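You operate a simulated robot arm through the tools that you are given. There is no shell and no other tool. Be economical: measure what you need, move in short steps, check, and stop when the job is done.

You run a simulated robot arm. Do the job below in one go: nothing can be reset, and whatever is moved stays where it is left.

Task
Turn the index plate to the card's angle and fit the holed block over its peg.
Fine: pull the red knob to free the plate, push it home to lock it; the peg takes the middle hole, the block square beside the plate's knob. Where these are worked on the way, their far stop is far enough and under half their travel is too little: red knob.

Only the result counts: the job must be done as asked and must still hold three seconds after the hand-in. Knocking over, shifting, dropping, spilling or breaking anything else fails it.

Robot
A 6-joint arm with a two-finger parallel gripper, fixed in place. Base frame: the origin is at the foot of the arm, x ahead of it, y to its left, z up; the work surface is at about z = 788. Lengths are in mm, angles in degrees, forces in N, time in s.
With the tool pointing down near the work surface it reaches from about 180 to 760 mm from the base axis. Its first joint turns from -166.0 to 166.0 degrees. Payload 3.91 kg.
Tool frame: the origin (TCP) lies between the finger pads and is the grasp point; the fingertips stand 30 mm ahead of it; z points along the fingers, y is the line along which they close. The gripper opens to 110 mm. The fingers are 20 mm wide and 10 mm thick; the gripper's body (48 by 112 mm) begins 55 mm behind the TCP.
Orientation is that of the tool frame in the base frame, as a unit quaternion [w, x, y, z]. With the fingers straight down and closing along the base's y, the tool's x points along the base's -x, its y along +y and its z along -z.

Tools
- The arm moves only by the tool step_arm. Its arguments are lists of equal length, an entry for each row: "offset": the shift along the tool's x, y, z in mm, a list of three; "delta_rot": the turn, a rotation vector about the tool's x, y, z in degrees, a list of three; "jaw": the gripper command, from -1 (fully open) to 1 (shut), values between in proportion. In form: {"offset": [[dx, dy, dz], ...], "delta_rot": [[rx, ry, rz], ...], "jaw": [jaw, ...]}. A call has 1 to 20 rows; each row is the pose to reach, as a shift and turn from the pose commanded when the call began, along the tool's axes at that moment. Each row takes 0.2 s and may step no farther than 50 mm and 8.6 degrees from the row before; otherwise, or with a gripper value out of range, the whole call is refused. Where a pose cannot be reached the arm comes as near as it can. A force on the tool above 60 N (or 10 N above the force at the start of the call, whichever is more), or a blocked arm, ends the call early, and 0.2 s more pass. The fingers move at their own pace (about 45 mm/s each) and stop on an object; they squeeze with about 24 N. The grip force told is the motor's: it shows also when the fingers shut on nothing. Time passes only in rows, and 0.2 s behind the last, so rows that repeat a pose let the fingers close. It gives the time, the measured TCP pose, the force on the tool (base axes), the opening and the grip force at its end, in the units of the frame above (readings bear some noise), with the torque about the TCP (base axes, N m) and any sound that the robot's microphone picked up.
- Cameras (640 x 400 px; columns grow to the right, rows downward): "scene" is fixed at [228.3, -647.5, 1523.6]; the picture's right is [0.93, -0.37, 0.00], its down [-0.22, -0.54, -0.81] and it looks along [0.30, 0.75, -0.59] (base axes); focal length 363 px, centre (320, 200). "wrist" rides on the gripper at [71, 22, -107] in the tool frame; the picture's right is [-0.29, 0.96, 0.00], its down [-0.76, -0.23, -0.61] and it looks along [-0.58, -0.18, 0.79] (tool axes); focal length 243 px, centre (320, 200). There is no depth. A picture from a camera that has moved, and an enlarged one, comes with that camera's place and axes in the base frame and with its lens. The place of the scene camera against the robot may be out by one fixed shift of up to 12 mm in any direction.
- camera(camera): a new picture of that camera. The clock stands still meanwhile.
- lift_body(by): slides the trunk up (or, below 0, down) by that many mm; the arm rides with it, the base frame stays. It gives what a move gives, with no picture.
- enlarge(camera, box): a new picture of the part [left, top, right, bottom] of that camera's present view, enlarged. The clock stands still meanwhile.
- job_done(): hands the job in; it is judged then, once.

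Work in short steps. Places have to be worked out from the pictures, the camera data and where the tool is seen: move nearer, look again, correct. Check each grasp and each placing, and mend what went wrong. You have 120 turns and 68 pictures in all, those below and enlarged ones among them. Open the gripper and draw the arm clear of the work before you hand the job in, unless the task says otherwise; then end with one line.

The tools are called as a command line: name --argument value ..., lists and objects as JSON in quotes. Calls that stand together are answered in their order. step_arm: Moves the arm, as the interface text tells. Its arguments: {"type":"object","properties":{"offset":{"type":"array","items":{"type":"array","items":{"type":"number"}}},"delta_rot":{"type":"array","items":{"type":"array","items":{"type":"number"}}},"jaw":{"type":"array","items":{"type":"number"}}},"required":["offset","delta_rot","jaw"]} The other tools are called the same way: lift_body (by) slides the trunk up or down; camera (camera) takes a picture; enlarge (camera, box) takes an enlarged picture of a part of a camera's view; job_done () hands the job in.

At the start:

```text
t: 0.0
tcp_pos: [458.6, 20.4, 1088.7]
orientation: [0.0, 0.0, 1.0, 0.0]
force: [0.4, -1.5, -0.2]
torque: [0.04, 0.0, 0.0]
grip_width: 110.0
grasp_force: 0.0
trunk travel left (down, up): [-500.0, 90.0]
```

scene: 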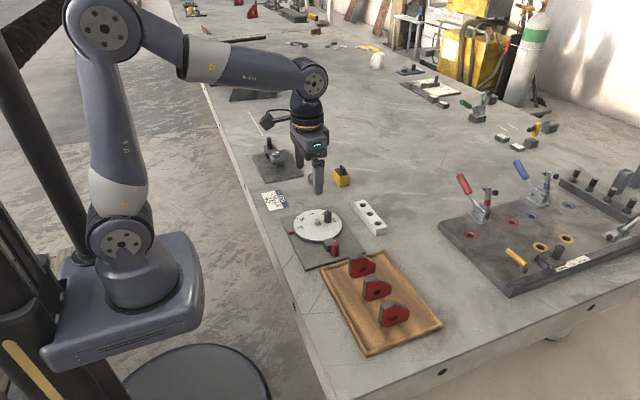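
wrist: 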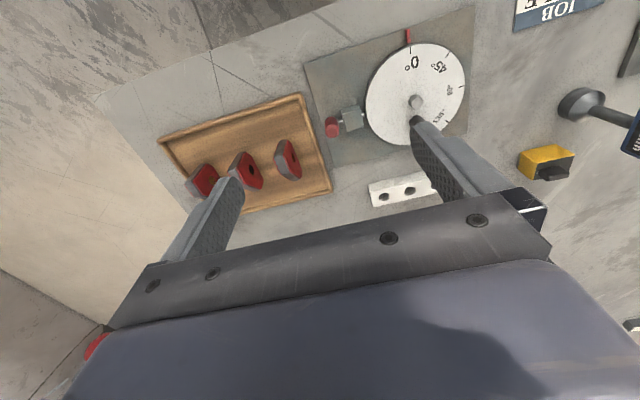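

I'll look closer at the plate, the card and the block from the scene camera.

enlarge --camera "scene" --box '[250, 180, 410, 280]'

enlarge --camera "wrist" --box '[300, 0, 620, 200]'

```text
4.00 times, centred on (330, 230) of scene
camera zoom: at [228.3, -647.5, 1523.6], right [0.93, -0.37, 0.0], down [-0.22, -0.54, -0.81], along [0.3, 0.75, -0.59], focal length 1450 px, centre (280, 80)
```

zoom: 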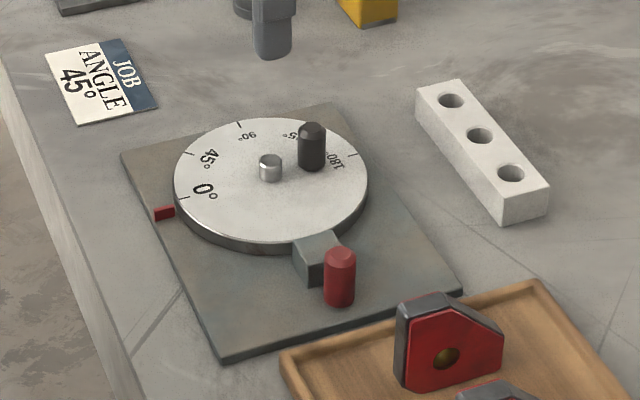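

```text
2.00 times, centred on (460, 100) of wrist
camera zoom: at [386.6, 41.5, 1196.5], right [0.29, 0.96, 0.0], down [0.76, -0.23, 0.61], along [0.58, -0.18, -0.79], focal length 485 px, centre (40, 400)
```

zoom: 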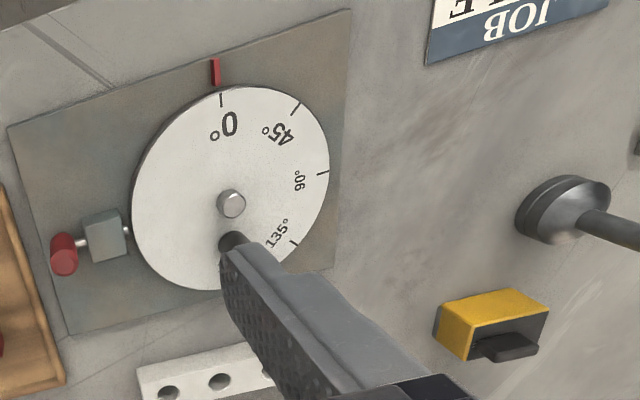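

The card reads 45°, and the plate shows 0° at the red pointer. I'll move the wrist camera nearer the plate to measure it.

step_arm --offset '[[-20, 30, 20], [-40, 60, 40], [-60, 90, 60], [-70, 110, 80], [-80, 120, 100], [-80, 120, 100]]' --delta_rot '[[0, 0, 0], [0, 0, 0], [0, 0, 0], [0, 0, 0], [0, 0, 0], [0, 0, 0]]' --jaw '[-1, -1, -1, -1, -1, -1]'

camera --camera "wrist"

camera --camera "scene"

```text
t: 1.4
tcp_pos: [538.9, 139.8, 989.1]
orientation: [0.0, 0.0, 1.0, 0.0]
force: [0.0, -0.3, -0.8]
torque: [-0.01, 0.0, -0.03]
grip_width: 109.9
grasp_force: 0.1
trunk travel left (down, up): [-500.0, 90.0]
```

```text
63 pictures are left
camera wrist: at [467.8, 161.2, 1096.4], right [0.29, 0.96, 0.0], down [0.76, -0.23, 0.61], along [0.58, -0.18, -0.79], focal length 243 px, centre (320, 200)
```

wrist: 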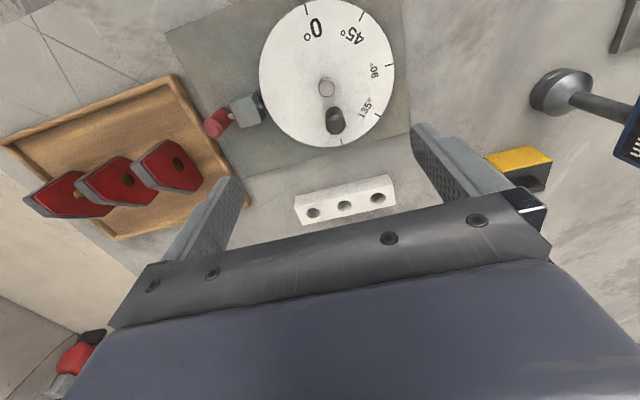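

```text
62 pictures are left
```

scene: 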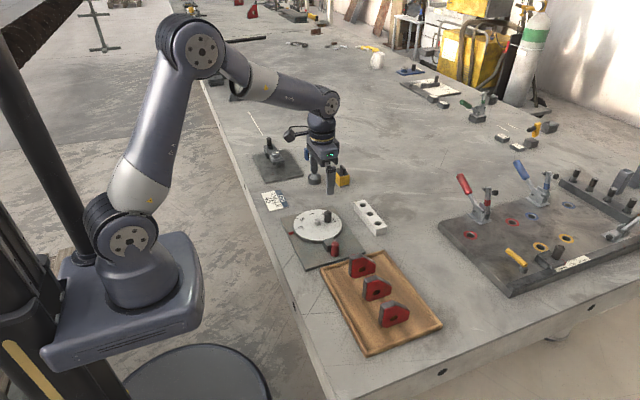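

I'll enlarge the plate and block region for precise measurement.

enlarge --camera "wrist" --box '[190, 0, 430, 150]'

enlarge --camera "wrist" --box '[265, 120, 425, 220]'

```text
2.67 times, centred on (310, 75) of wrist
camera zoom: at [467.8, 161.2, 1096.4], right [0.29, 0.96, 0.0], down [0.76, -0.23, 0.61], along [0.58, -0.18, -0.79], focal length 647 px, centre (347, 533)
```

zoom: 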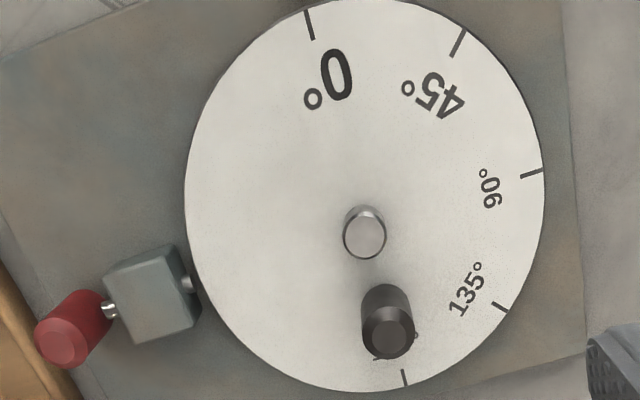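

```text
4.00 times, centred on (345, 170) of wrist
camera zoom: at [467.8, 161.2, 1096.4], right [0.29, 0.96, 0.0], down [0.76, -0.23, 0.61], along [0.58, -0.18, -0.79], focal length 970 px, centre (220, 320)
```

zoom: 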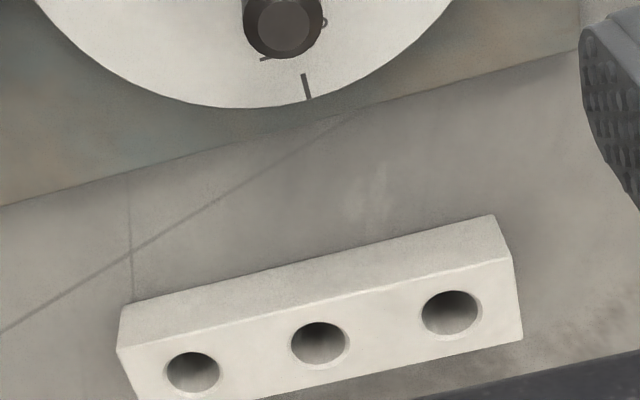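

The fixture lines up with the base axes: plate centre ≈(530,150), knob at +x, red plunger on the −y side near (530,25), block middle hole ≈(700,131) with its long axis along y. The plate must turn 45° CCW seen from above. Now I'll turn the tool −90° and hover above the red knob.

step_arm --offset '[[1, -10, 6], [2, -20, 12], [3, -30, 18], [4, -40, 24], [5, -50, 30], [6, -60, 36], [7, -70, 42], [8, -80, 48], [9, -90, 54], [9, -100, 60], [9, -110, 70], [9, -110, 70]]' --delta_rot '[[0, 0, -8.2], [0, 0, -16.4], [0, 0, -24.6], [0, 0, -32.8], [0, 0, -41], [0, 0, -49.2], [0, 0, -57.4], [0, 0, -65.6], [0, 0, -73.8], [0, 0, -82], [0, 0, -90], [0, 0, -90]]' --jaw '[-1, -1, -1, -1, -1, -1, -1, -1, -1, -1, -1, -1]'

camera --camera "wrist"

enlarge --camera "scene" --box '[250, 140, 410, 280]'

```text
t: 4.0
tcp_pos: [528.9, 30.4, 918.4]
orientation: [0.0, 0.708, -0.706, 0.0]
force: [0.3, -0.9, 0.7]
torque: [0.01, 0.03, 0.0]
grip_width: 110.0
grasp_force: 0.0
trunk travel left (down, up): [-500.0, 90.0]
```

```text
59 pictures are left
camera wrist: at [508.0, -41.9, 1026.8], right [-0.96, 0.29, 0.0], down [0.23, 0.76, 0.61], along [0.18, 0.58, -0.79], focal length 243 px, centre (320, 200)
```

wrist: 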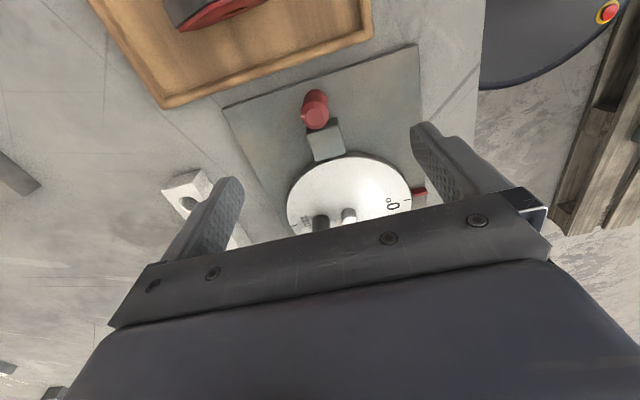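

```text
2.86 times, centred on (330, 210) of scene
camera zoom: at [228.3, -647.5, 1523.6], right [0.93, -0.37, 0.0], down [-0.22, -0.54, -0.81], along [0.3, 0.75, -0.59], focal length 1036 px, centre (291, 171)
```

zoom: 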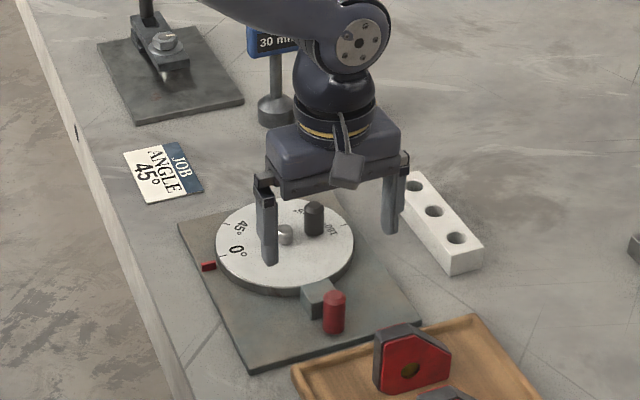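

I'll zoom on the red knob in this view.

enlarge --camera "wrist" --box '[220, 50, 420, 175]'

```text
3.20 times, centred on (320, 112) of wrist
camera zoom: at [508.0, -41.9, 1026.8], right [-0.96, 0.29, 0.0], down [0.23, 0.76, 0.61], along [0.18, 0.58, -0.79], focal length 776 px, centre (320, 480)
```

zoom: 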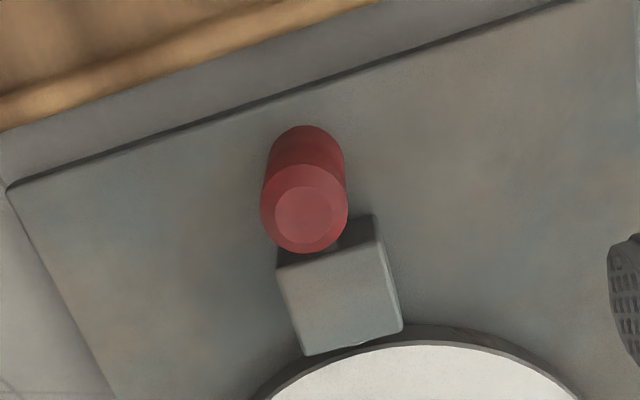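

The red knob is a vertical pin: axis ≈(530,18), top at z≈835, diameter ≈22. I'll descend with a partly opened jaw, tips at z≈812.

step_arm --offset '[[12.4, -1, 0], [12.4, -1, 25], [12.4, -1, 50], [12.4, -1, 76], [12.4, -1, 76]]' --delta_rot '[[0, 0, 0], [0, 0, 0], [0, 0, 0], [0, 0, 0], [0, 0, 0]]' --jaw '[-0.1, -0.1, -0.1, -0.1, -0.1]'

camera --camera "wrist"

enlarge --camera "scene" --box '[270, 180, 390, 280]'

```text
t: 5.2
tcp_pos: [531.4, 17.6, 840.3]
orientation: [0.0, 0.707, -0.707, 0.0]
force: [0.3, 0.0, 0.8]
torque: [-0.02, 0.02, -0.02]
grip_width: 60.2
grasp_force: 0.0
trunk travel left (down, up): [-500.0, 90.0]
```

```text
56 pictures are left
camera wrist: at [510.0, -53.7, 949.5], right [-0.96, 0.29, 0.0], down [0.23, 0.76, 0.61], along [0.18, 0.58, -0.79], focal length 243 px, centre (320, 200)
```

wrist: 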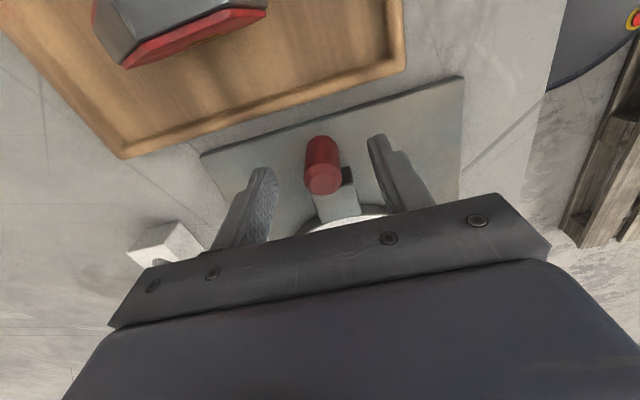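

```text
4.00 times, centred on (330, 230) of scene
camera zoom: at [228.3, -647.5, 1523.6], right [0.93, -0.37, 0.0], down [-0.22, -0.54, -0.81], along [0.3, 0.75, -0.59], focal length 1450 px, centre (280, 80)
```

zoom: 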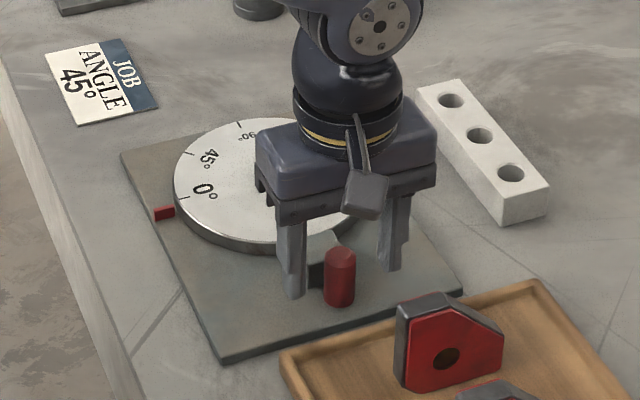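

The knob sits between the fingers (≈(529,18)). I'll centre by 2 mm and close.

step_arm --offset '[[0, 2, 0], [0, 2, 0], [0, 2, 0], [0, 2, 0], [0, 2, 0], [0, 2, 0]]' --delta_rot '[[0, 0, 0], [0, 0, 0], [0, 0, 0], [0, 0, 0], [0, 0, 0], [0, 0, 0]]' --jaw '[0.2, 0.4, 0.6, 1, 1, 1]'

```text
t: 6.6
tcp_pos: [530.5, 18.9, 843.8]
orientation: [0.001, -0.707, 0.707, 0.0]
force: [11.0, 0.2, 1.8]
torque: [0.1, 0.45, -0.02]
grip_width: 21.8
grasp_force: 44.7
trunk travel left (down, up): [-500.0, 90.0]
```

The knob is gripped (21.8 mm), with a slight side load of 11 N. I'll ease +1.5 mm in x and pull outward along −y by 12 mm first.

step_arm --offset '[[0, -1.5, 0], [3, -1.5, 0], [6, -1.5, 0], [9, -1.5, 0], [12, -1.5, 0]]' --delta_rot '[[0, 0, 0], [0, 0, 0], [0, 0, 0], [0, 0, 0], [0, 0, 0]]' --jaw '[1, 1, 1, 1, 1]'

```text
t: 7.8
tcp_pos: [530.8, 5.7, 841.8]
orientation: [0.001, -0.707, 0.707, 0.0]
force: [8.0, -1.1, -3.1]
torque: [0.48, -0.8, 0.12]
grip_width: 21.7
grasp_force: 44.5
trunk travel left (down, up): [-500.0, 90.0]
```

Moved 12 mm with little resistance and no stop met. I'll continue until the stop shows as force.

step_arm --offset '[[3, -0.5, 0], [6, -0.5, 0], [9, -0.5, 0], [12, -0.5, 0]]' --delta_rot '[[0, 0, 0], [0, 0, 0], [0, 0, 0], [0, 0, 0]]' --jaw '[1, 1, 1, 1]'

enlarge --camera "scene" --box '[270, 180, 390, 280]'

```text
t: 8.8
tcp_pos: [529.4, -5.0, 842.1]
orientation: [0.0, 0.708, -0.707, 0.0]
force: [5.1, 31.2, -0.6]
torque: [0.86, -0.65, -0.02]
grip_width: 22.0
grasp_force: 44.7
trunk travel left (down, up): [-500.0, 90.0]
```

```text
4.00 times, centred on (330, 230) of scene
camera zoom: at [228.3, -647.5, 1523.6], right [0.93, -0.37, 0.0], down [-0.22, -0.54, -0.81], along [0.3, 0.75, -0.59], focal length 1450 px, centre (280, 80)
```

zoom: 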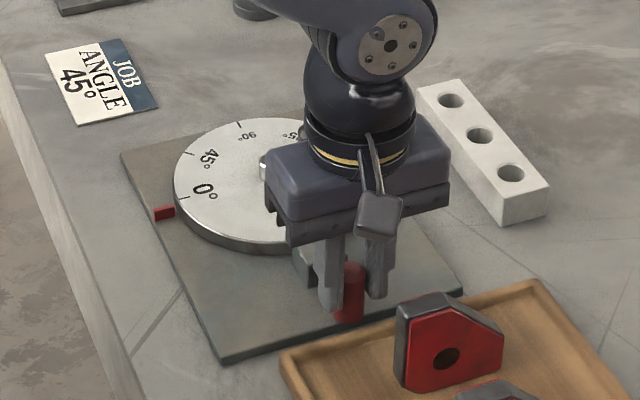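

The stop is reached (31 N) after ≈22–24 mm. I'll ease 1 mm, open, rise and check that it stays out.

step_arm --offset '[[-1, 0, 0], [-1, 0, 0], [-1, 0, 0], [-1, 0, 0], [-1, 0, -30], [-1, 0, -70]]' --delta_rot '[[0, 0, 0], [0, 0, 0], [0, 0, 0], [0, 0, 0], [0, 0, 0], [0, 0, 0]]' --jaw '[0.6, 0.2, 0, -0.1, -0.1, -0.1]'

camera --camera "wrist"

enlarge --camera "scene" --box '[270, 180, 390, 280]'

```text
t: 10.2
tcp_pos: [530.1, -4.5, 912.6]
orientation: [0.0, 0.707, -0.707, 0.001]
force: [-0.9, -0.3, -0.1]
torque: [-0.02, 0.01, 0.02]
grip_width: 60.6
grasp_force: 0.1
trunk travel left (down, up): [-500.0, 90.0]
```

```text
53 pictures are left
camera wrist: at [508.2, -76.0, 1020.5], right [-0.96, 0.29, 0.0], down [0.23, 0.76, 0.61], along [0.18, 0.58, -0.79], focal length 243 px, centre (320, 200)
```

wrist: 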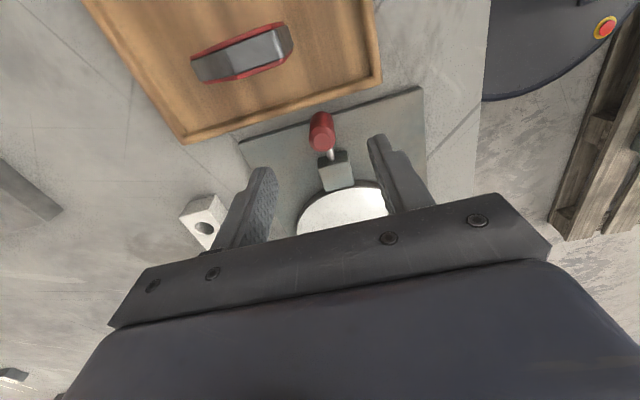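

```text
4.00 times, centred on (330, 230) of scene
camera zoom: at [228.3, -647.5, 1523.6], right [0.93, -0.37, 0.0], down [-0.22, -0.54, -0.81], along [0.3, 0.75, -0.59], focal length 1450 px, centre (280, 80)
```

zoom: 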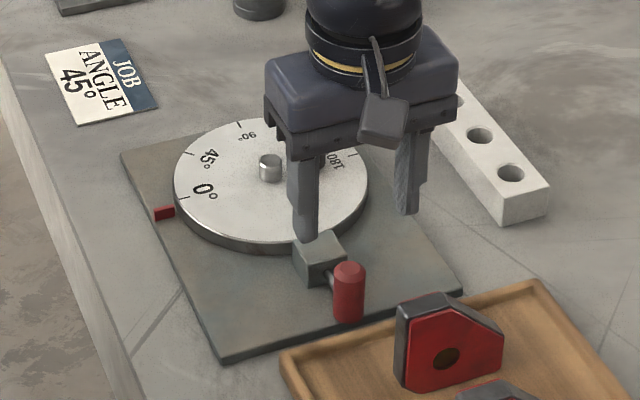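

The plunger stays out and the rod is visible. Now I'll turn the tool back to 0 and hover over the black knob at ≈(566,149).

step_arm --offset '[[-14, -3, -10], [-28, -6, -20], [-42, -9, -25], [-56, -12, -30], [-70, -16, -30], [-84, -19, -30], [-98, -22, -30], [-112, -25, -30], [-126, -29, -30], [-140, -32, -30], [-153.5, -36, -30], [-153.5, -36, -30]]' --delta_rot '[[0, 0, 8.2], [0, 0, 16.4], [0, 0, 24.6], [0, 0, 32.8], [0, 0, 41], [0, 0, 49.2], [0, 0, 57.4], [0, 0, 65.6], [0, 0, 73.8], [0, 0, 82], [0, 0, 90], [0, 0, 90]]' --jaw '[-0.1, -0.1, -0.1, -0.1, -0.1, -0.1, -0.1, -0.1, -0.1, -0.1, -0.1, -0.1]'

camera --camera "wrist"

```text
t: 12.8
tcp_pos: [565.6, 147.9, 942.7]
orientation: [0.0, 0.001, 1.0, -0.001]
force: [-0.9, 0.1, 0.7]
torque: [-0.01, -0.01, 0.0]
grip_width: 60.5
grasp_force: 0.1
trunk travel left (down, up): [-500.0, 90.0]
```

```text
51 pictures are left
camera wrist: at [494.3, 169.4, 1050.8], right [0.29, 0.96, 0.0], down [0.76, -0.23, 0.61], along [0.58, -0.18, -0.79], focal length 243 px, centre (320, 200)
```

wrist: 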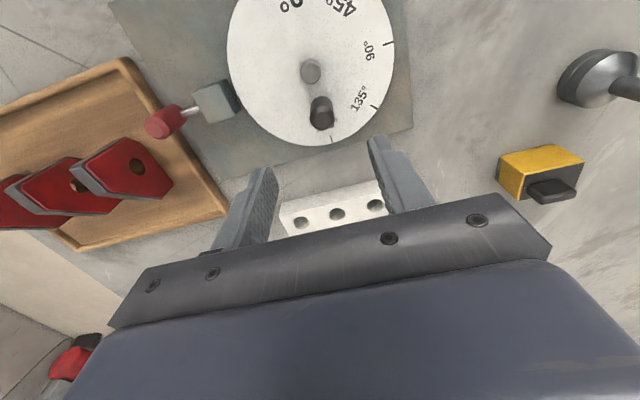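

enlarge --camera "wrist" --box '[210, 0, 430, 150]'

enlarge --camera "wrist" --box '[265, 150, 405, 240]'

```text
2.67 times, centred on (320, 75) of wrist
camera zoom: at [494.3, 169.4, 1050.8], right [0.29, 0.96, 0.0], down [0.76, -0.23, 0.61], along [0.58, -0.18, -0.79], focal length 647 px, centre (320, 533)
```

zoom: 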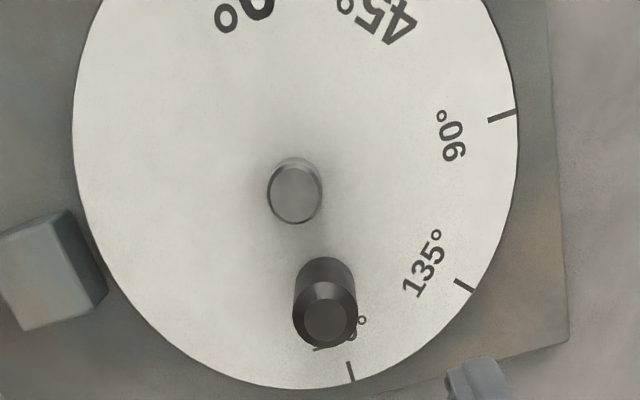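

```text
4.44 times, centred on (335, 195) of wrist
camera zoom: at [494.3, 169.4, 1050.8], right [0.29, 0.96, 0.0], down [0.76, -0.23, 0.61], along [0.58, -0.18, -0.79], focal length 1078 px, centre (253, 222)
```

zoom: 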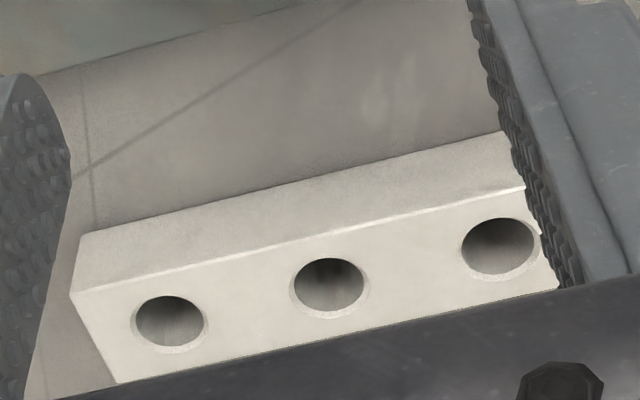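

Knob at ≈(566,150), top z≈836; peg ≈(530,150). I'll descend over the knob and close.

step_arm --offset '[[-0.4, 2, 33], [-0.4, 2, 66], [-0.4, 2, 98], [-0.4, 2, 98], [-0.4, 2, 98], [-0.4, 2, 98], [-0.4, 2, 98], [-0.4, 2, 98]]' --delta_rot '[[0, 0, 0], [0, 0, 0], [0, 0, 0], [0, 0, 0], [0, 0, 0], [0, 0, 0], [0, 0, 0], [0, 0, 0]]' --jaw '[-0.1, -0.1, -0.1, 0.2, 0.4, 0.6, 1, 1]'

enlarge --camera "scene" --box '[270, 180, 390, 280]'

```text
t: 14.6
tcp_pos: [567.3, 148.9, 846.5]
orientation: [0.0, 0.0, 1.0, 0.0]
force: [-1.2, 2.4, -1.1]
torque: [0.54, -0.25, 0.04]
grip_width: 21.9
grasp_force: 44.9
trunk travel left (down, up): [-500.0, 90.0]
```

```text
4.00 times, centred on (330, 230) of scene
camera zoom: at [228.3, -647.5, 1523.6], right [0.93, -0.37, 0.0], down [-0.22, -0.54, -0.81], along [0.3, 0.75, -0.59], focal length 1450 px, centre (280, 80)
```

zoom: 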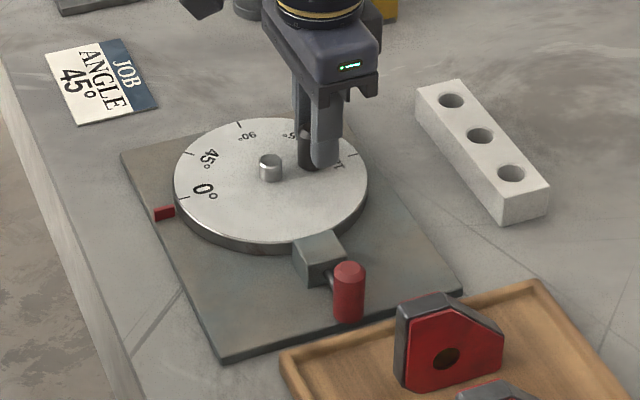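

Knob gripped. Now I'll swing it 45° CCW on a 36 mm radius, turning the tool along.

step_arm --offset '[[0.31, 4.7, 0], [1.23, 9.32, 0], [2.74, 13.78, 0], [4.82, 18.0, 0], [7.44, 21.92, 0], [10.54, 25.46, 0], [10.54, 25.46, 0]]' --delta_rot '[[0, 0, -7.5], [0, 0, -15], [0, 0, -22.5], [0, 0, -30], [0, 0, -37.5], [0, 0, -45], [0, 0, -45]]' --jaw '[1, 1, 1, 1, 1, 1, 1]'

camera --camera "wrist"

enlarge --camera "scene" --box '[280, 195, 360, 245]'

```text
t: 16.2
tcp_pos: [557.9, 175.9, 846.0]
orientation: [0.001, -0.383, 0.924, 0.0]
force: [8.1, 10.6, 16.6]
torque: [1.35, -0.35, -0.04]
grip_width: 21.5
grasp_force: 45.1
trunk travel left (down, up): [-500.0, 90.0]
```

```text
47 pictures are left
camera wrist: at [491.5, 140.2, 954.0], right [-0.47, 0.88, 0.0], down [0.7, 0.38, 0.61], along [0.54, 0.29, -0.79], focal length 243 px, centre (320, 200)
```

wrist: 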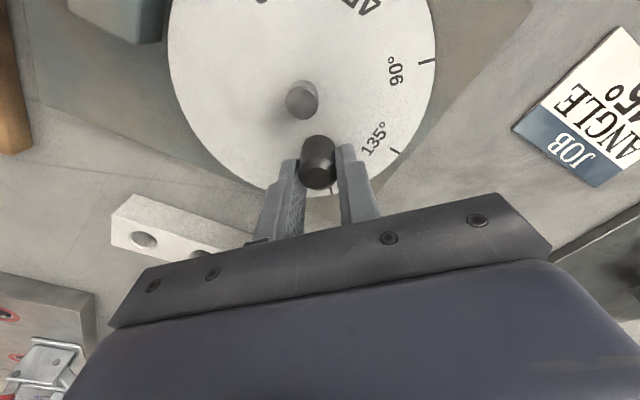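

```text
8.00 times, centred on (320, 220) of scene
camera zoom: at [228.3, -647.5, 1523.6], right [0.93, -0.37, 0.0], down [-0.22, -0.54, -0.81], along [0.3, 0.75, -0.59], focal length 2901 px, centre (320, 40)
```

zoom: 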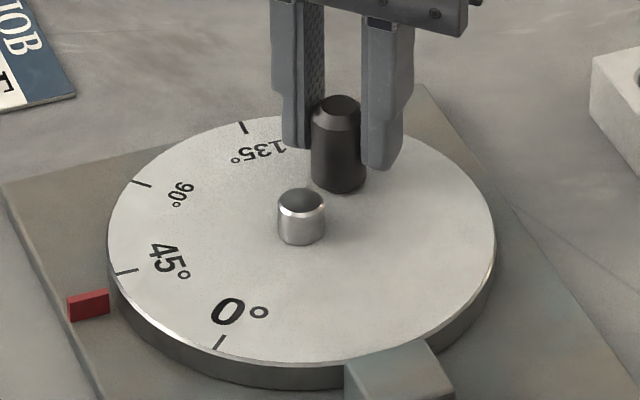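

The 45° mark is ≈2.3° short of the pointer: the scene shows it 5 px above where the 0 mark stood, and the TCP angle is ≈43°. I'll nudge further tangentially and ease the radial load.

step_arm --offset '[[-1.0, 0.8, 0], [-1.5, 1.5, 0], [-1.5, 1.5, 0]]' --delta_rot '[[0, 0, -1.1], [0, 0, -2.2], [0, 0, -2.2]]' --jaw '[1, 1, 1]'

enlarge --camera "scene" --box '[280, 195, 360, 245]'

```text
t: 17.0
tcp_pos: [555.5, 176.7, 846.7]
orientation: [0.001, -0.401, 0.916, -0.001]
force: [9.6, 0.9, 28.1]
torque: [0.25, 0.48, 0.18]
grip_width: 21.6
grasp_force: 45.2
trunk travel left (down, up): [-500.0, 90.0]
```

```text
8.00 times, centred on (320, 220) of scene
camera zoom: at [228.3, -647.5, 1523.6], right [0.93, -0.37, 0.0], down [-0.22, -0.54, -0.81], along [0.3, 0.75, -0.59], focal length 2901 px, centre (320, 40)
```

zoom: 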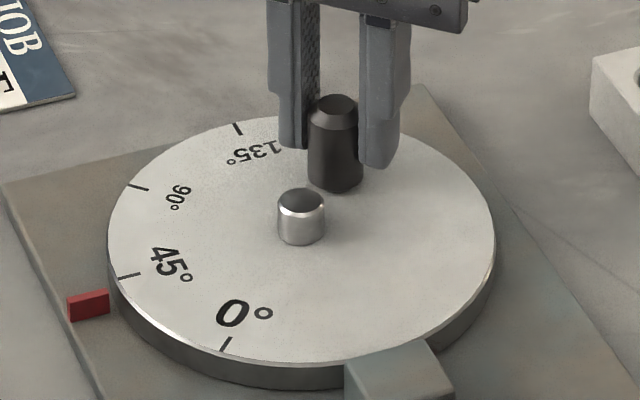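

Very near now. I'll zoom tightly on the mark and pointer.

enlarge --camera "scene" --box '[284, 220, 324, 245]'

enlarge --camera "wrist" --box '[150, 0, 470, 200]'

```text
16.00 times, centred on (304, 232) of scene
camera zoom: at [228.3, -647.5, 1523.6], right [0.93, -0.37, 0.0], down [-0.22, -0.54, -0.81], along [0.3, 0.75, -0.59], focal length 5802 px, centre (576, -320)
```

zoom: 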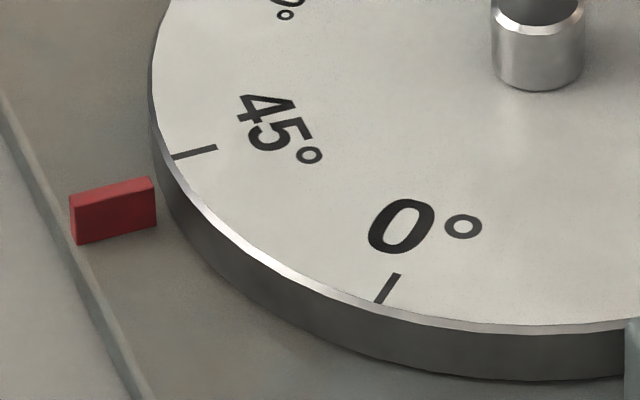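

```text
2.00 times, centred on (310, 100) of wrist
camera zoom: at [492.0, 138.9, 954.1], right [-0.51, 0.86, 0.0], down [0.68, 0.4, 0.61], along [0.53, 0.31, -0.79], focal length 485 px, centre (340, 400)
```

zoom: 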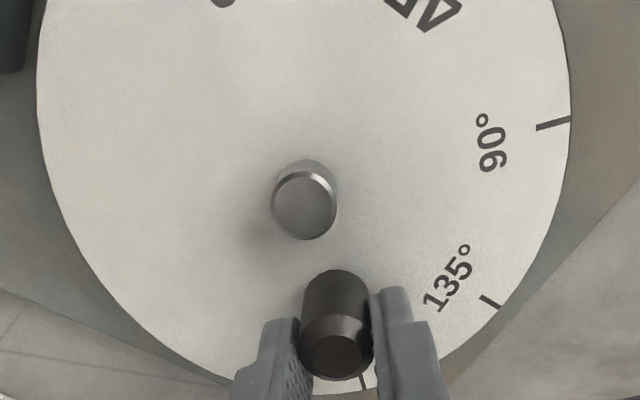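

The wrist geometry puts the plate at ≈45.2°. I'll release the knob, rise, and re-check the angle.

step_arm --offset '[[0, 0, 0], [0, 0, 0], [0, 0, 0], [0, 0, 0], [0, 0, -30], [0, 0, -70], [0, 0, -95]]' --delta_rot '[[0, 0, 0], [0, 0, 0], [0, 0, 0], [0, 0, 0], [0, 0, 0], [0, 0, 0], [0, 0, 0]]' --jaw '[0.6, 0.3, 0, -0.1, -0.1, -0.1, -0.1]'

enlarge --camera "wrist" --box '[190, 0, 430, 150]'

enlarge --camera "scene" --box '[284, 220, 324, 245]'

```text
t: 18.6
tcp_pos: [555.1, 177.4, 939.8]
orientation: [0.0, -0.401, 0.916, 0.0]
force: [0.1, -0.1, 0.2]
torque: [0.05, 0.01, 0.01]
grip_width: 60.3
grasp_force: 0.0
trunk travel left (down, up): [-500.0, 90.0]
```

```text
2.67 times, centred on (310, 75) of wrist
camera zoom: at [491.6, 140.1, 1047.1], right [-0.51, 0.86, 0.0], down [0.69, 0.4, 0.61], along [0.52, 0.31, -0.79], focal length 647 px, centre (347, 533)
```

zoom: 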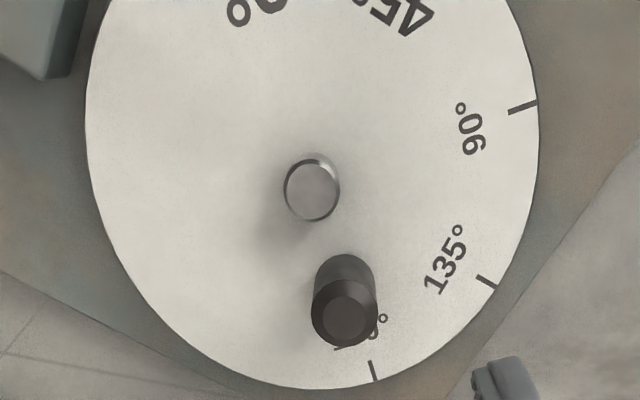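

```text
16.00 times, centred on (304, 232) of scene
camera zoom: at [228.3, -647.5, 1523.6], right [0.93, -0.37, 0.0], down [-0.22, -0.54, -0.81], along [0.3, 0.75, -0.59], focal length 5802 px, centre (576, -320)
```

zoom: 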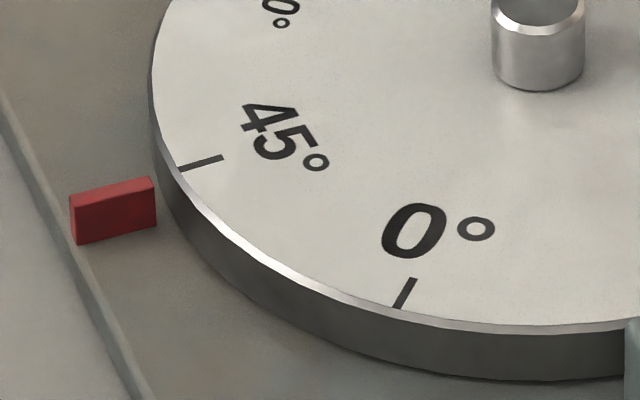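

Releasing let the arm spring back, and the plate ended at ≈48.2°, about 3.2° too far. Since it ends where the tool is commanded, I'll regrip, move −2.1 mm tangentially and −3.2° in rotation, then open again.

step_arm --offset '[[0, 0, 40], [0, 0, 80], [0, 0, 92], [0, 0, 92], [0, 0, 92], [0, 0, 92], [0, -1.0, 92], [0.0, -2.1, 92], [0.0, -2.1, 92], [0.0, -2.1, 92], [0.0, -2.1, 92], [0.0, -2.1, 92], [0, -2.1, 92], [0, -2.1, 60], [0, -2.1, 20], [0, -2.1, 0]]' --delta_rot '[[0, 0, 0], [0, 0, 0], [0, 0, 0], [0, 0, 0], [0, 0, 0], [0, 0, 0], [0, 0, 1.6], [0, 0, 3.2], [0, 0, 3.2], [0, 0, 3.2], [0, 0, 3.2], [0, 0, 3.2], [0, 0, 3.2], [0, 0, 3.2], [0, 0, 3.2], [0, 0, 3.2]]' --jaw '[-0.1, -0.1, -0.1, 0.3, 0.7, 1, 1, 1, 1, 0.6, 0.3, 0, -0.1, -0.1, -0.1, -0.1]'

enlarge --camera "wrist" --box '[190, 0, 430, 150]'

enlarge --camera "scene" --box '[284, 220, 324, 245]'

```text
t: 22.0
tcp_pos: [555.5, 174.9, 940.7]
orientation: [0.0, -0.374, 0.927, 0.0]
force: [0.0, 0.1, 0.5]
torque: [-0.01, -0.01, 0.01]
grip_width: 60.6
grasp_force: 0.0
trunk travel left (down, up): [-500.0, 90.0]
```

```text
2.67 times, centred on (310, 75) of wrist
camera zoom: at [489.9, 140.6, 1048.9], right [-0.46, 0.89, 0.0], down [0.71, 0.36, 0.61], along [0.54, 0.28, -0.79], focal length 647 px, centre (347, 533)
```

zoom: 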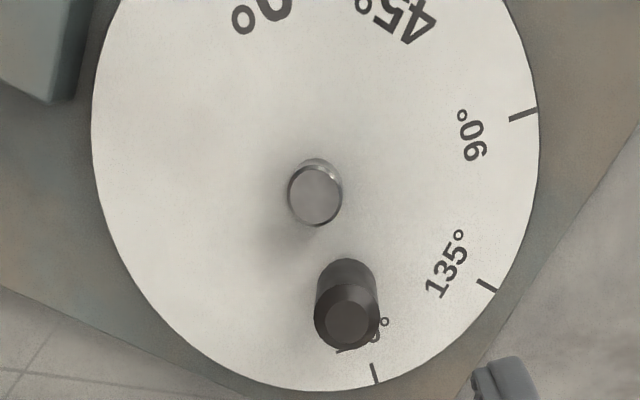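

```text
16.00 times, centred on (304, 232) of scene
camera zoom: at [228.3, -647.5, 1523.6], right [0.93, -0.37, 0.0], down [-0.22, -0.54, -0.81], along [0.3, 0.75, -0.59], focal length 5802 px, centre (576, -320)
```

zoom: 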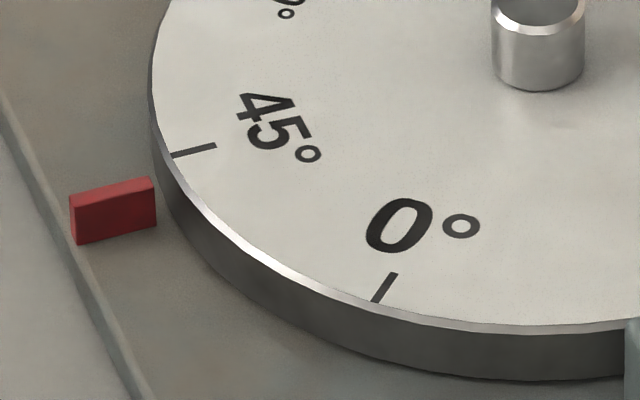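

The plate is now at ≈44.7°, good for the lock. Next I'll go back over the pulled red knob at ≈(530,−5).

step_arm --offset '[[20.5, -16, 0], [41, -32, 0], [61.5, -48, 0], [82, -64, 0], [102.5, -80, 0], [123, -96, 10], [143.4, -111.8, 20], [143.4, -111.8, 20]]' --delta_rot '[[0, 0, -6.6], [0, 0, -13.2], [0, 0, -19.8], [0, 0, -26.4], [0, 0, -33], [0, 0, -39.6], [0, 0, -46.05], [0, 0, -46.05]]' --jaw '[-0.1, -0.1, -0.1, -0.1, -0.1, -0.1, -0.1, -0.1]'

camera --camera "wrist"

```text
t: 23.8
tcp_pos: [531.1, -2.8, 918.7]
orientation: [-0.001, 0.708, -0.706, 0.0]
force: [0.1, -0.1, 0.5]
torque: [-0.04, 0.02, -0.04]
grip_width: 60.5
grasp_force: 0.1
trunk travel left (down, up): [-500.0, 90.0]
```

```text
38 pictures are left
camera wrist: at [509.4, -75.6, 1027.1], right [-0.96, 0.29, 0.0], down [0.23, 0.76, 0.61], along [0.17, 0.58, -0.79], focal length 243 px, centre (320, 200)
```

wrist: 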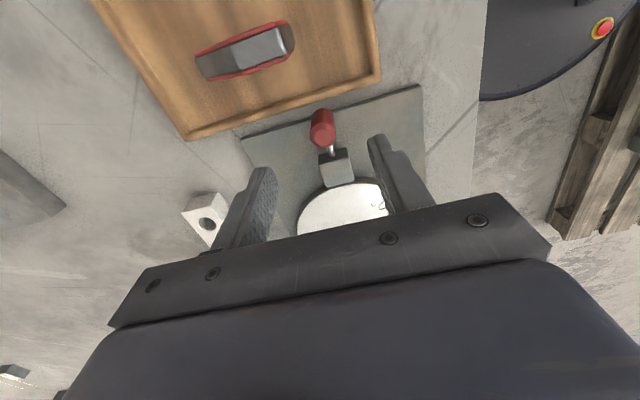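

The knob lies at ≈(531,0). I'll descend, close and push it +y in stages.

step_arm --offset '[[-1, 0, 38], [-1, 0, 76], [-1, 0, 76], [-1, 0, 76], [-1, 0, 76], [-1, 0, 76], [-1, 0, 76]]' --delta_rot '[[0, 0, 0], [0, 0, 0], [0, 0, 0], [0, 0, 0], [0, 0, 0], [0, 0, 0], [0, 0, 0]]' --jaw '[-0.1, -0.1, 0.2, 0.5, 0.8, 1, 1]'

step_arm --offset '[[-4, 0, 0], [-8, 0, 0], [-12, 0, 0], [-15, 0, 0]]' --delta_rot '[[0, 0, 0], [0, 0, 0], [0, 0, 0], [0, 0, 0]]' --jaw '[1, 1, 1, 1]'

```text
t: 25.4
tcp_pos: [530.4, -1.9, 842.0]
orientation: [0.002, 0.708, -0.706, -0.001]
force: [-14.6, -0.1, -5.9]
torque: [-0.02, -0.49, 0.06]
grip_width: 21.8
grasp_force: 45.6
trunk travel left (down, up): [-500.0, 90.0]
```

```text
t: 26.4
tcp_pos: [530.9, 12.1, 843.1]
orientation: [0.001, 0.707, -0.707, -0.001]
force: [-20.4, 1.3, -15.1]
torque: [-0.21, -0.51, 0.06]
grip_width: 21.7
grasp_force: 44.9
trunk travel left (down, up): [-500.0, 90.0]
```

Going smoothly; I'll relieve the x side load (−20 N → shift −1 mm x) and push the last stretch.

step_arm --offset '[[-2, 1.2, 0], [-4, 1.2, 0], [-6, 1.2, 0], [-8, 1.2, 0], [-10, 1.2, 0]]' --delta_rot '[[0, 0, 0], [0, 0, 0], [0, 0, 0], [0, 0, 0], [0, 0, 0]]' --jaw '[1, 1, 1, 1, 1]'

enlarge --camera "scene" --box '[270, 180, 390, 280]'

```text
t: 27.6
tcp_pos: [530.6, 20.6, 844.2]
orientation: [-0.001, 0.707, -0.707, 0.0]
force: [-14.1, -28.9, 1.5]
torque: [-1.27, 0.97, -0.02]
grip_width: 21.6
grasp_force: 45.2
trunk travel left (down, up): [-500.0, 90.0]
```

```text
4.00 times, centred on (330, 230) of scene
camera zoom: at [228.3, -647.5, 1523.6], right [0.93, -0.37, 0.0], down [-0.22, -0.54, -0.81], along [0.3, 0.75, -0.59], focal length 1450 px, centre (280, 80)
```

zoom: 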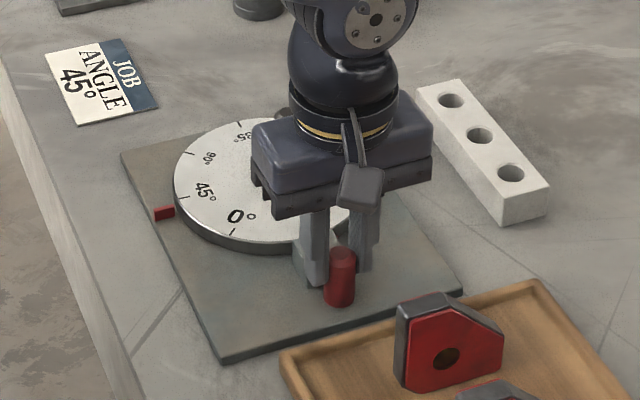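

Blocked at y≈20.6 with 29 N, the same travel as the pull, so it looks home. I'll open, rise and verify.

step_arm --offset '[[0, 0, 0], [0, 0, 0], [0, 0, 0], [0, 0, 0], [0, 0, -40], [0, 0, -80], [0, 0, -80]]' --delta_rot '[[0, 0, 0], [0, 0, 0], [0, 0, 0], [0, 0, 0], [0, 0, 0], [0, 0, 0], [0, 0, 0]]' --jaw '[0.6, 0.2, 0, -0.1, -0.1, -0.1, -0.1]'

enlarge --camera "wrist" --box '[220, 50, 420, 175]'

enlarge --camera "scene" --box '[284, 220, 364, 270]'

```text
t: 29.2
tcp_pos: [528.8, 23.7, 924.7]
orientation: [0.0, 0.708, -0.706, 0.0]
force: [-0.1, -1.1, -0.6]
torque: [0.01, -0.03, 0.01]
grip_width: 60.6
grasp_force: 0.1
trunk travel left (down, up): [-500.0, 90.0]
```

```text
3.20 times, centred on (320, 112) of wrist
camera zoom: at [508.4, -48.1, 1032.7], right [-0.96, 0.29, 0.0], down [0.23, 0.76, 0.61], along [0.18, 0.58, -0.79], focal length 776 px, centre (320, 480)
```

zoom: 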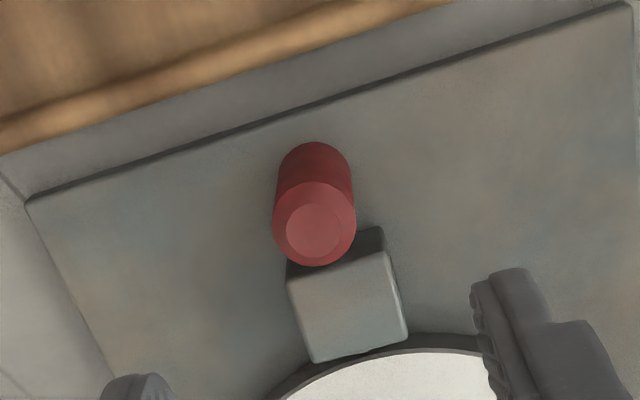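

```text
8.00 times, centred on (324, 245) of scene
camera zoom: at [228.3, -647.5, 1523.6], right [0.93, -0.37, 0.0], down [-0.22, -0.54, -0.81], along [0.3, 0.75, -0.59], focal length 2901 px, centre (288, -160)
```

zoom: 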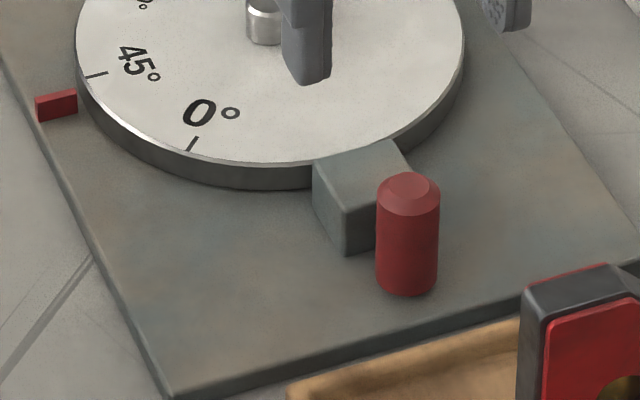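

The red knob is home (same gap as at the start) and the 45° mark sits at the pointer. Now the block: I'll swing the tool to the other side (yaw −90) and hover over its −y half.

step_arm --offset '[[-4, -7, -15], [-8, -14, -15], [-11, -22, -15], [-15, -29, -15], [-18, -36, -15], [-22, -44, -15], [-26, -51, -15], [-29, -58, -15], [-33, -66, -15], [-36, -73, -15], [-40, -80, -15], [-40, -80, -15]]' --delta_rot '[[0, 0, 8.2], [0, 0, 16.4], [0, 0, 24.6], [0, 0, 32.8], [0, 0, 41], [0, 0, 49.2], [0, 0, 57.4], [0, 0, 65.6], [0, 0, 73.8], [0, 0, 82], [0, 0, 90], [0, 0, 90]]' --jaw '[-0.1, -0.1, -0.1, -0.1, -0.1, -0.1, -0.1, -0.1, -0.1, -0.1, -0.1, -0.1]'

step_arm --offset '[[-7, 4, 0], [-15, 7, 0], [-22, 11, 0], [-29, 14, 0], [-37, 18, 0], [-44, 21, 0], [-52, 25, 0], [-59, 28, 0], [-66, 32, 0], [-74, 36, 0], [-81, 39, 0], [-81, 39, 0]]' --delta_rot '[[0, 0, 8.2], [0, 0, 16.4], [0, 0, 24.6], [0, 0, 32.8], [0, 0, 41], [0, 0, 49.2], [0, 0, 57.4], [0, 0, 65.6], [0, 0, 73.8], [0, 0, 82], [0, 0, 90], [0, 0, 90]]' --jaw '[-0.3, -0.3, -0.3, -0.3, -0.3, -0.3, -0.3, -0.3, -0.3, -0.3, -0.3, -0.3]'

camera --camera "wrist"

enlarge --camera "scene" --box '[270, 170, 430, 270]'

```text
t: 31.8
tcp_pos: [612.0, 62.3, 937.9]
orientation: [0.0, 0.0, 1.0, 0.0]
force: [-0.3, -0.8, 0.6]
torque: [0.01, 0.04, -0.03]
grip_width: 60.4
grasp_force: 0.0
trunk travel left (down, up): [-500.0, 90.0]
```

```text
t: 34.4
tcp_pos: [692.0, 101.8, 938.3]
orientation: [0.0, 0.708, 0.707, 0.0]
force: [0.3, 0.3, 0.3]
torque: [0.01, 0.01, 0.01]
grip_width: 71.7
grasp_force: 0.0
trunk travel left (down, up): [-500.0, 90.0]
```

```text
34 pictures are left
camera wrist: at [713.6, 172.4, 1046.2], right [0.96, -0.29, 0.0], down [-0.23, -0.76, 0.61], along [-0.18, -0.58, -0.79], focal length 243 px, centre (320, 200)
```

wrist: 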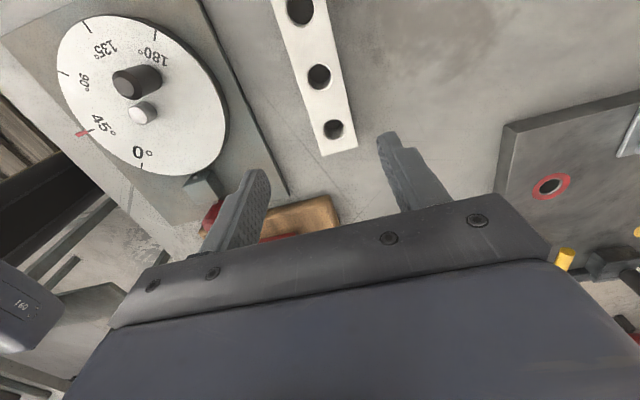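

```text
4.00 times, centred on (350, 220) of scene
camera zoom: at [228.3, -647.5, 1523.6], right [0.93, -0.37, 0.0], down [-0.22, -0.54, -0.81], along [0.3, 0.75, -0.59], focal length 1450 px, centre (200, 120)
```

zoom: 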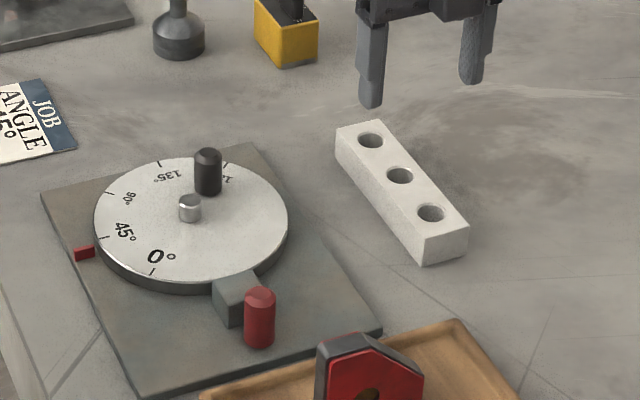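

I'll zoom on the block from here.

enlarge --camera "wrist" --box '[200, 0, 440, 160]'

```text
2.50 times, centred on (320, 80) of wrist
camera zoom: at [713.6, 172.4, 1046.2], right [0.96, -0.29, 0.0], down [-0.23, -0.76, 0.61], along [-0.18, -0.58, -0.79], focal length 606 px, centre (320, 500)
```

zoom: 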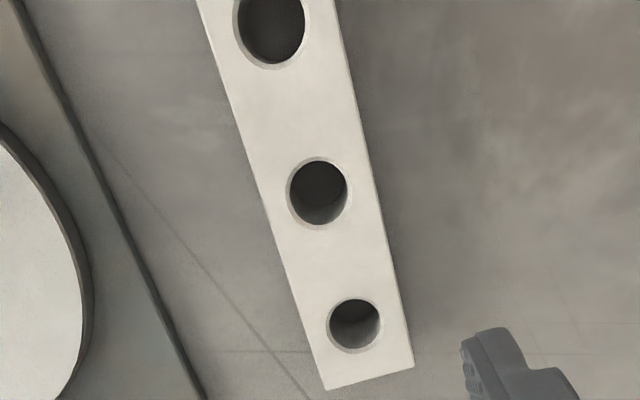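

Triangulation gives the block's middle hole ≈(700.4,129.8), top z≈811, hole spacing 50, and the peg ≈(531.5,149.3). I'll descend at (700.4,101.8) with tips ≈5 mm above the table and close.

step_arm --offset '[[0, 8.4, 20], [0, 8.4, 60], [0, 8.4, 100], [0, 8.4, 115], [0, 8.4, 115]]' --delta_rot '[[0, 0, 0], [0, 0, 0], [0, 0, 0], [0, 0, 0], [0, 0, 0]]' --jaw '[-0.3, -0.3, -0.3, -0.3, -0.3]'

camera --camera "wrist"

enlarge --camera "scene" --box '[320, 180, 420, 260]'

```text
t: 35.6
tcp_pos: [699.1, 100.5, 822.7]
orientation: [0.0, 0.707, 0.708, 0.0]
force: [0.0, 0.5, 0.1]
torque: [-0.02, -0.05, -0.01]
grip_width: 71.5
grasp_force: 0.0
trunk travel left (down, up): [-500.0, 90.0]
```

```text
31 pictures are left
camera wrist: at [721.4, 171.7, 930.4], right [0.96, -0.29, 0.0], down [-0.23, -0.76, 0.61], along [-0.18, -0.58, -0.79], focal length 243 px, centre (320, 200)
```

wrist: 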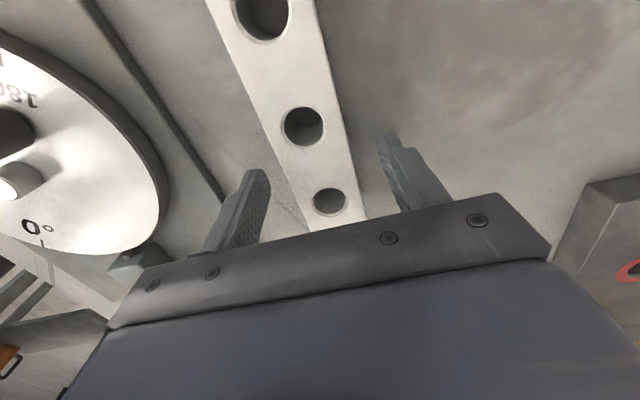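

```text
5.00 times, centred on (370, 220) of scene
camera zoom: at [228.3, -647.5, 1523.6], right [0.93, -0.37, 0.0], down [-0.22, -0.54, -0.81], along [0.3, 0.75, -0.59], focal length 1813 px, centre (70, 100)
```

zoom: 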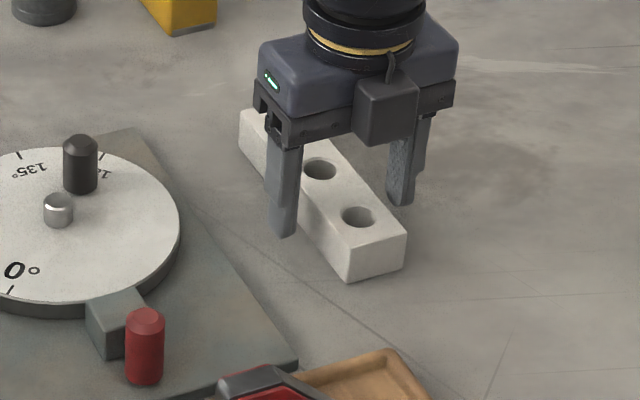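

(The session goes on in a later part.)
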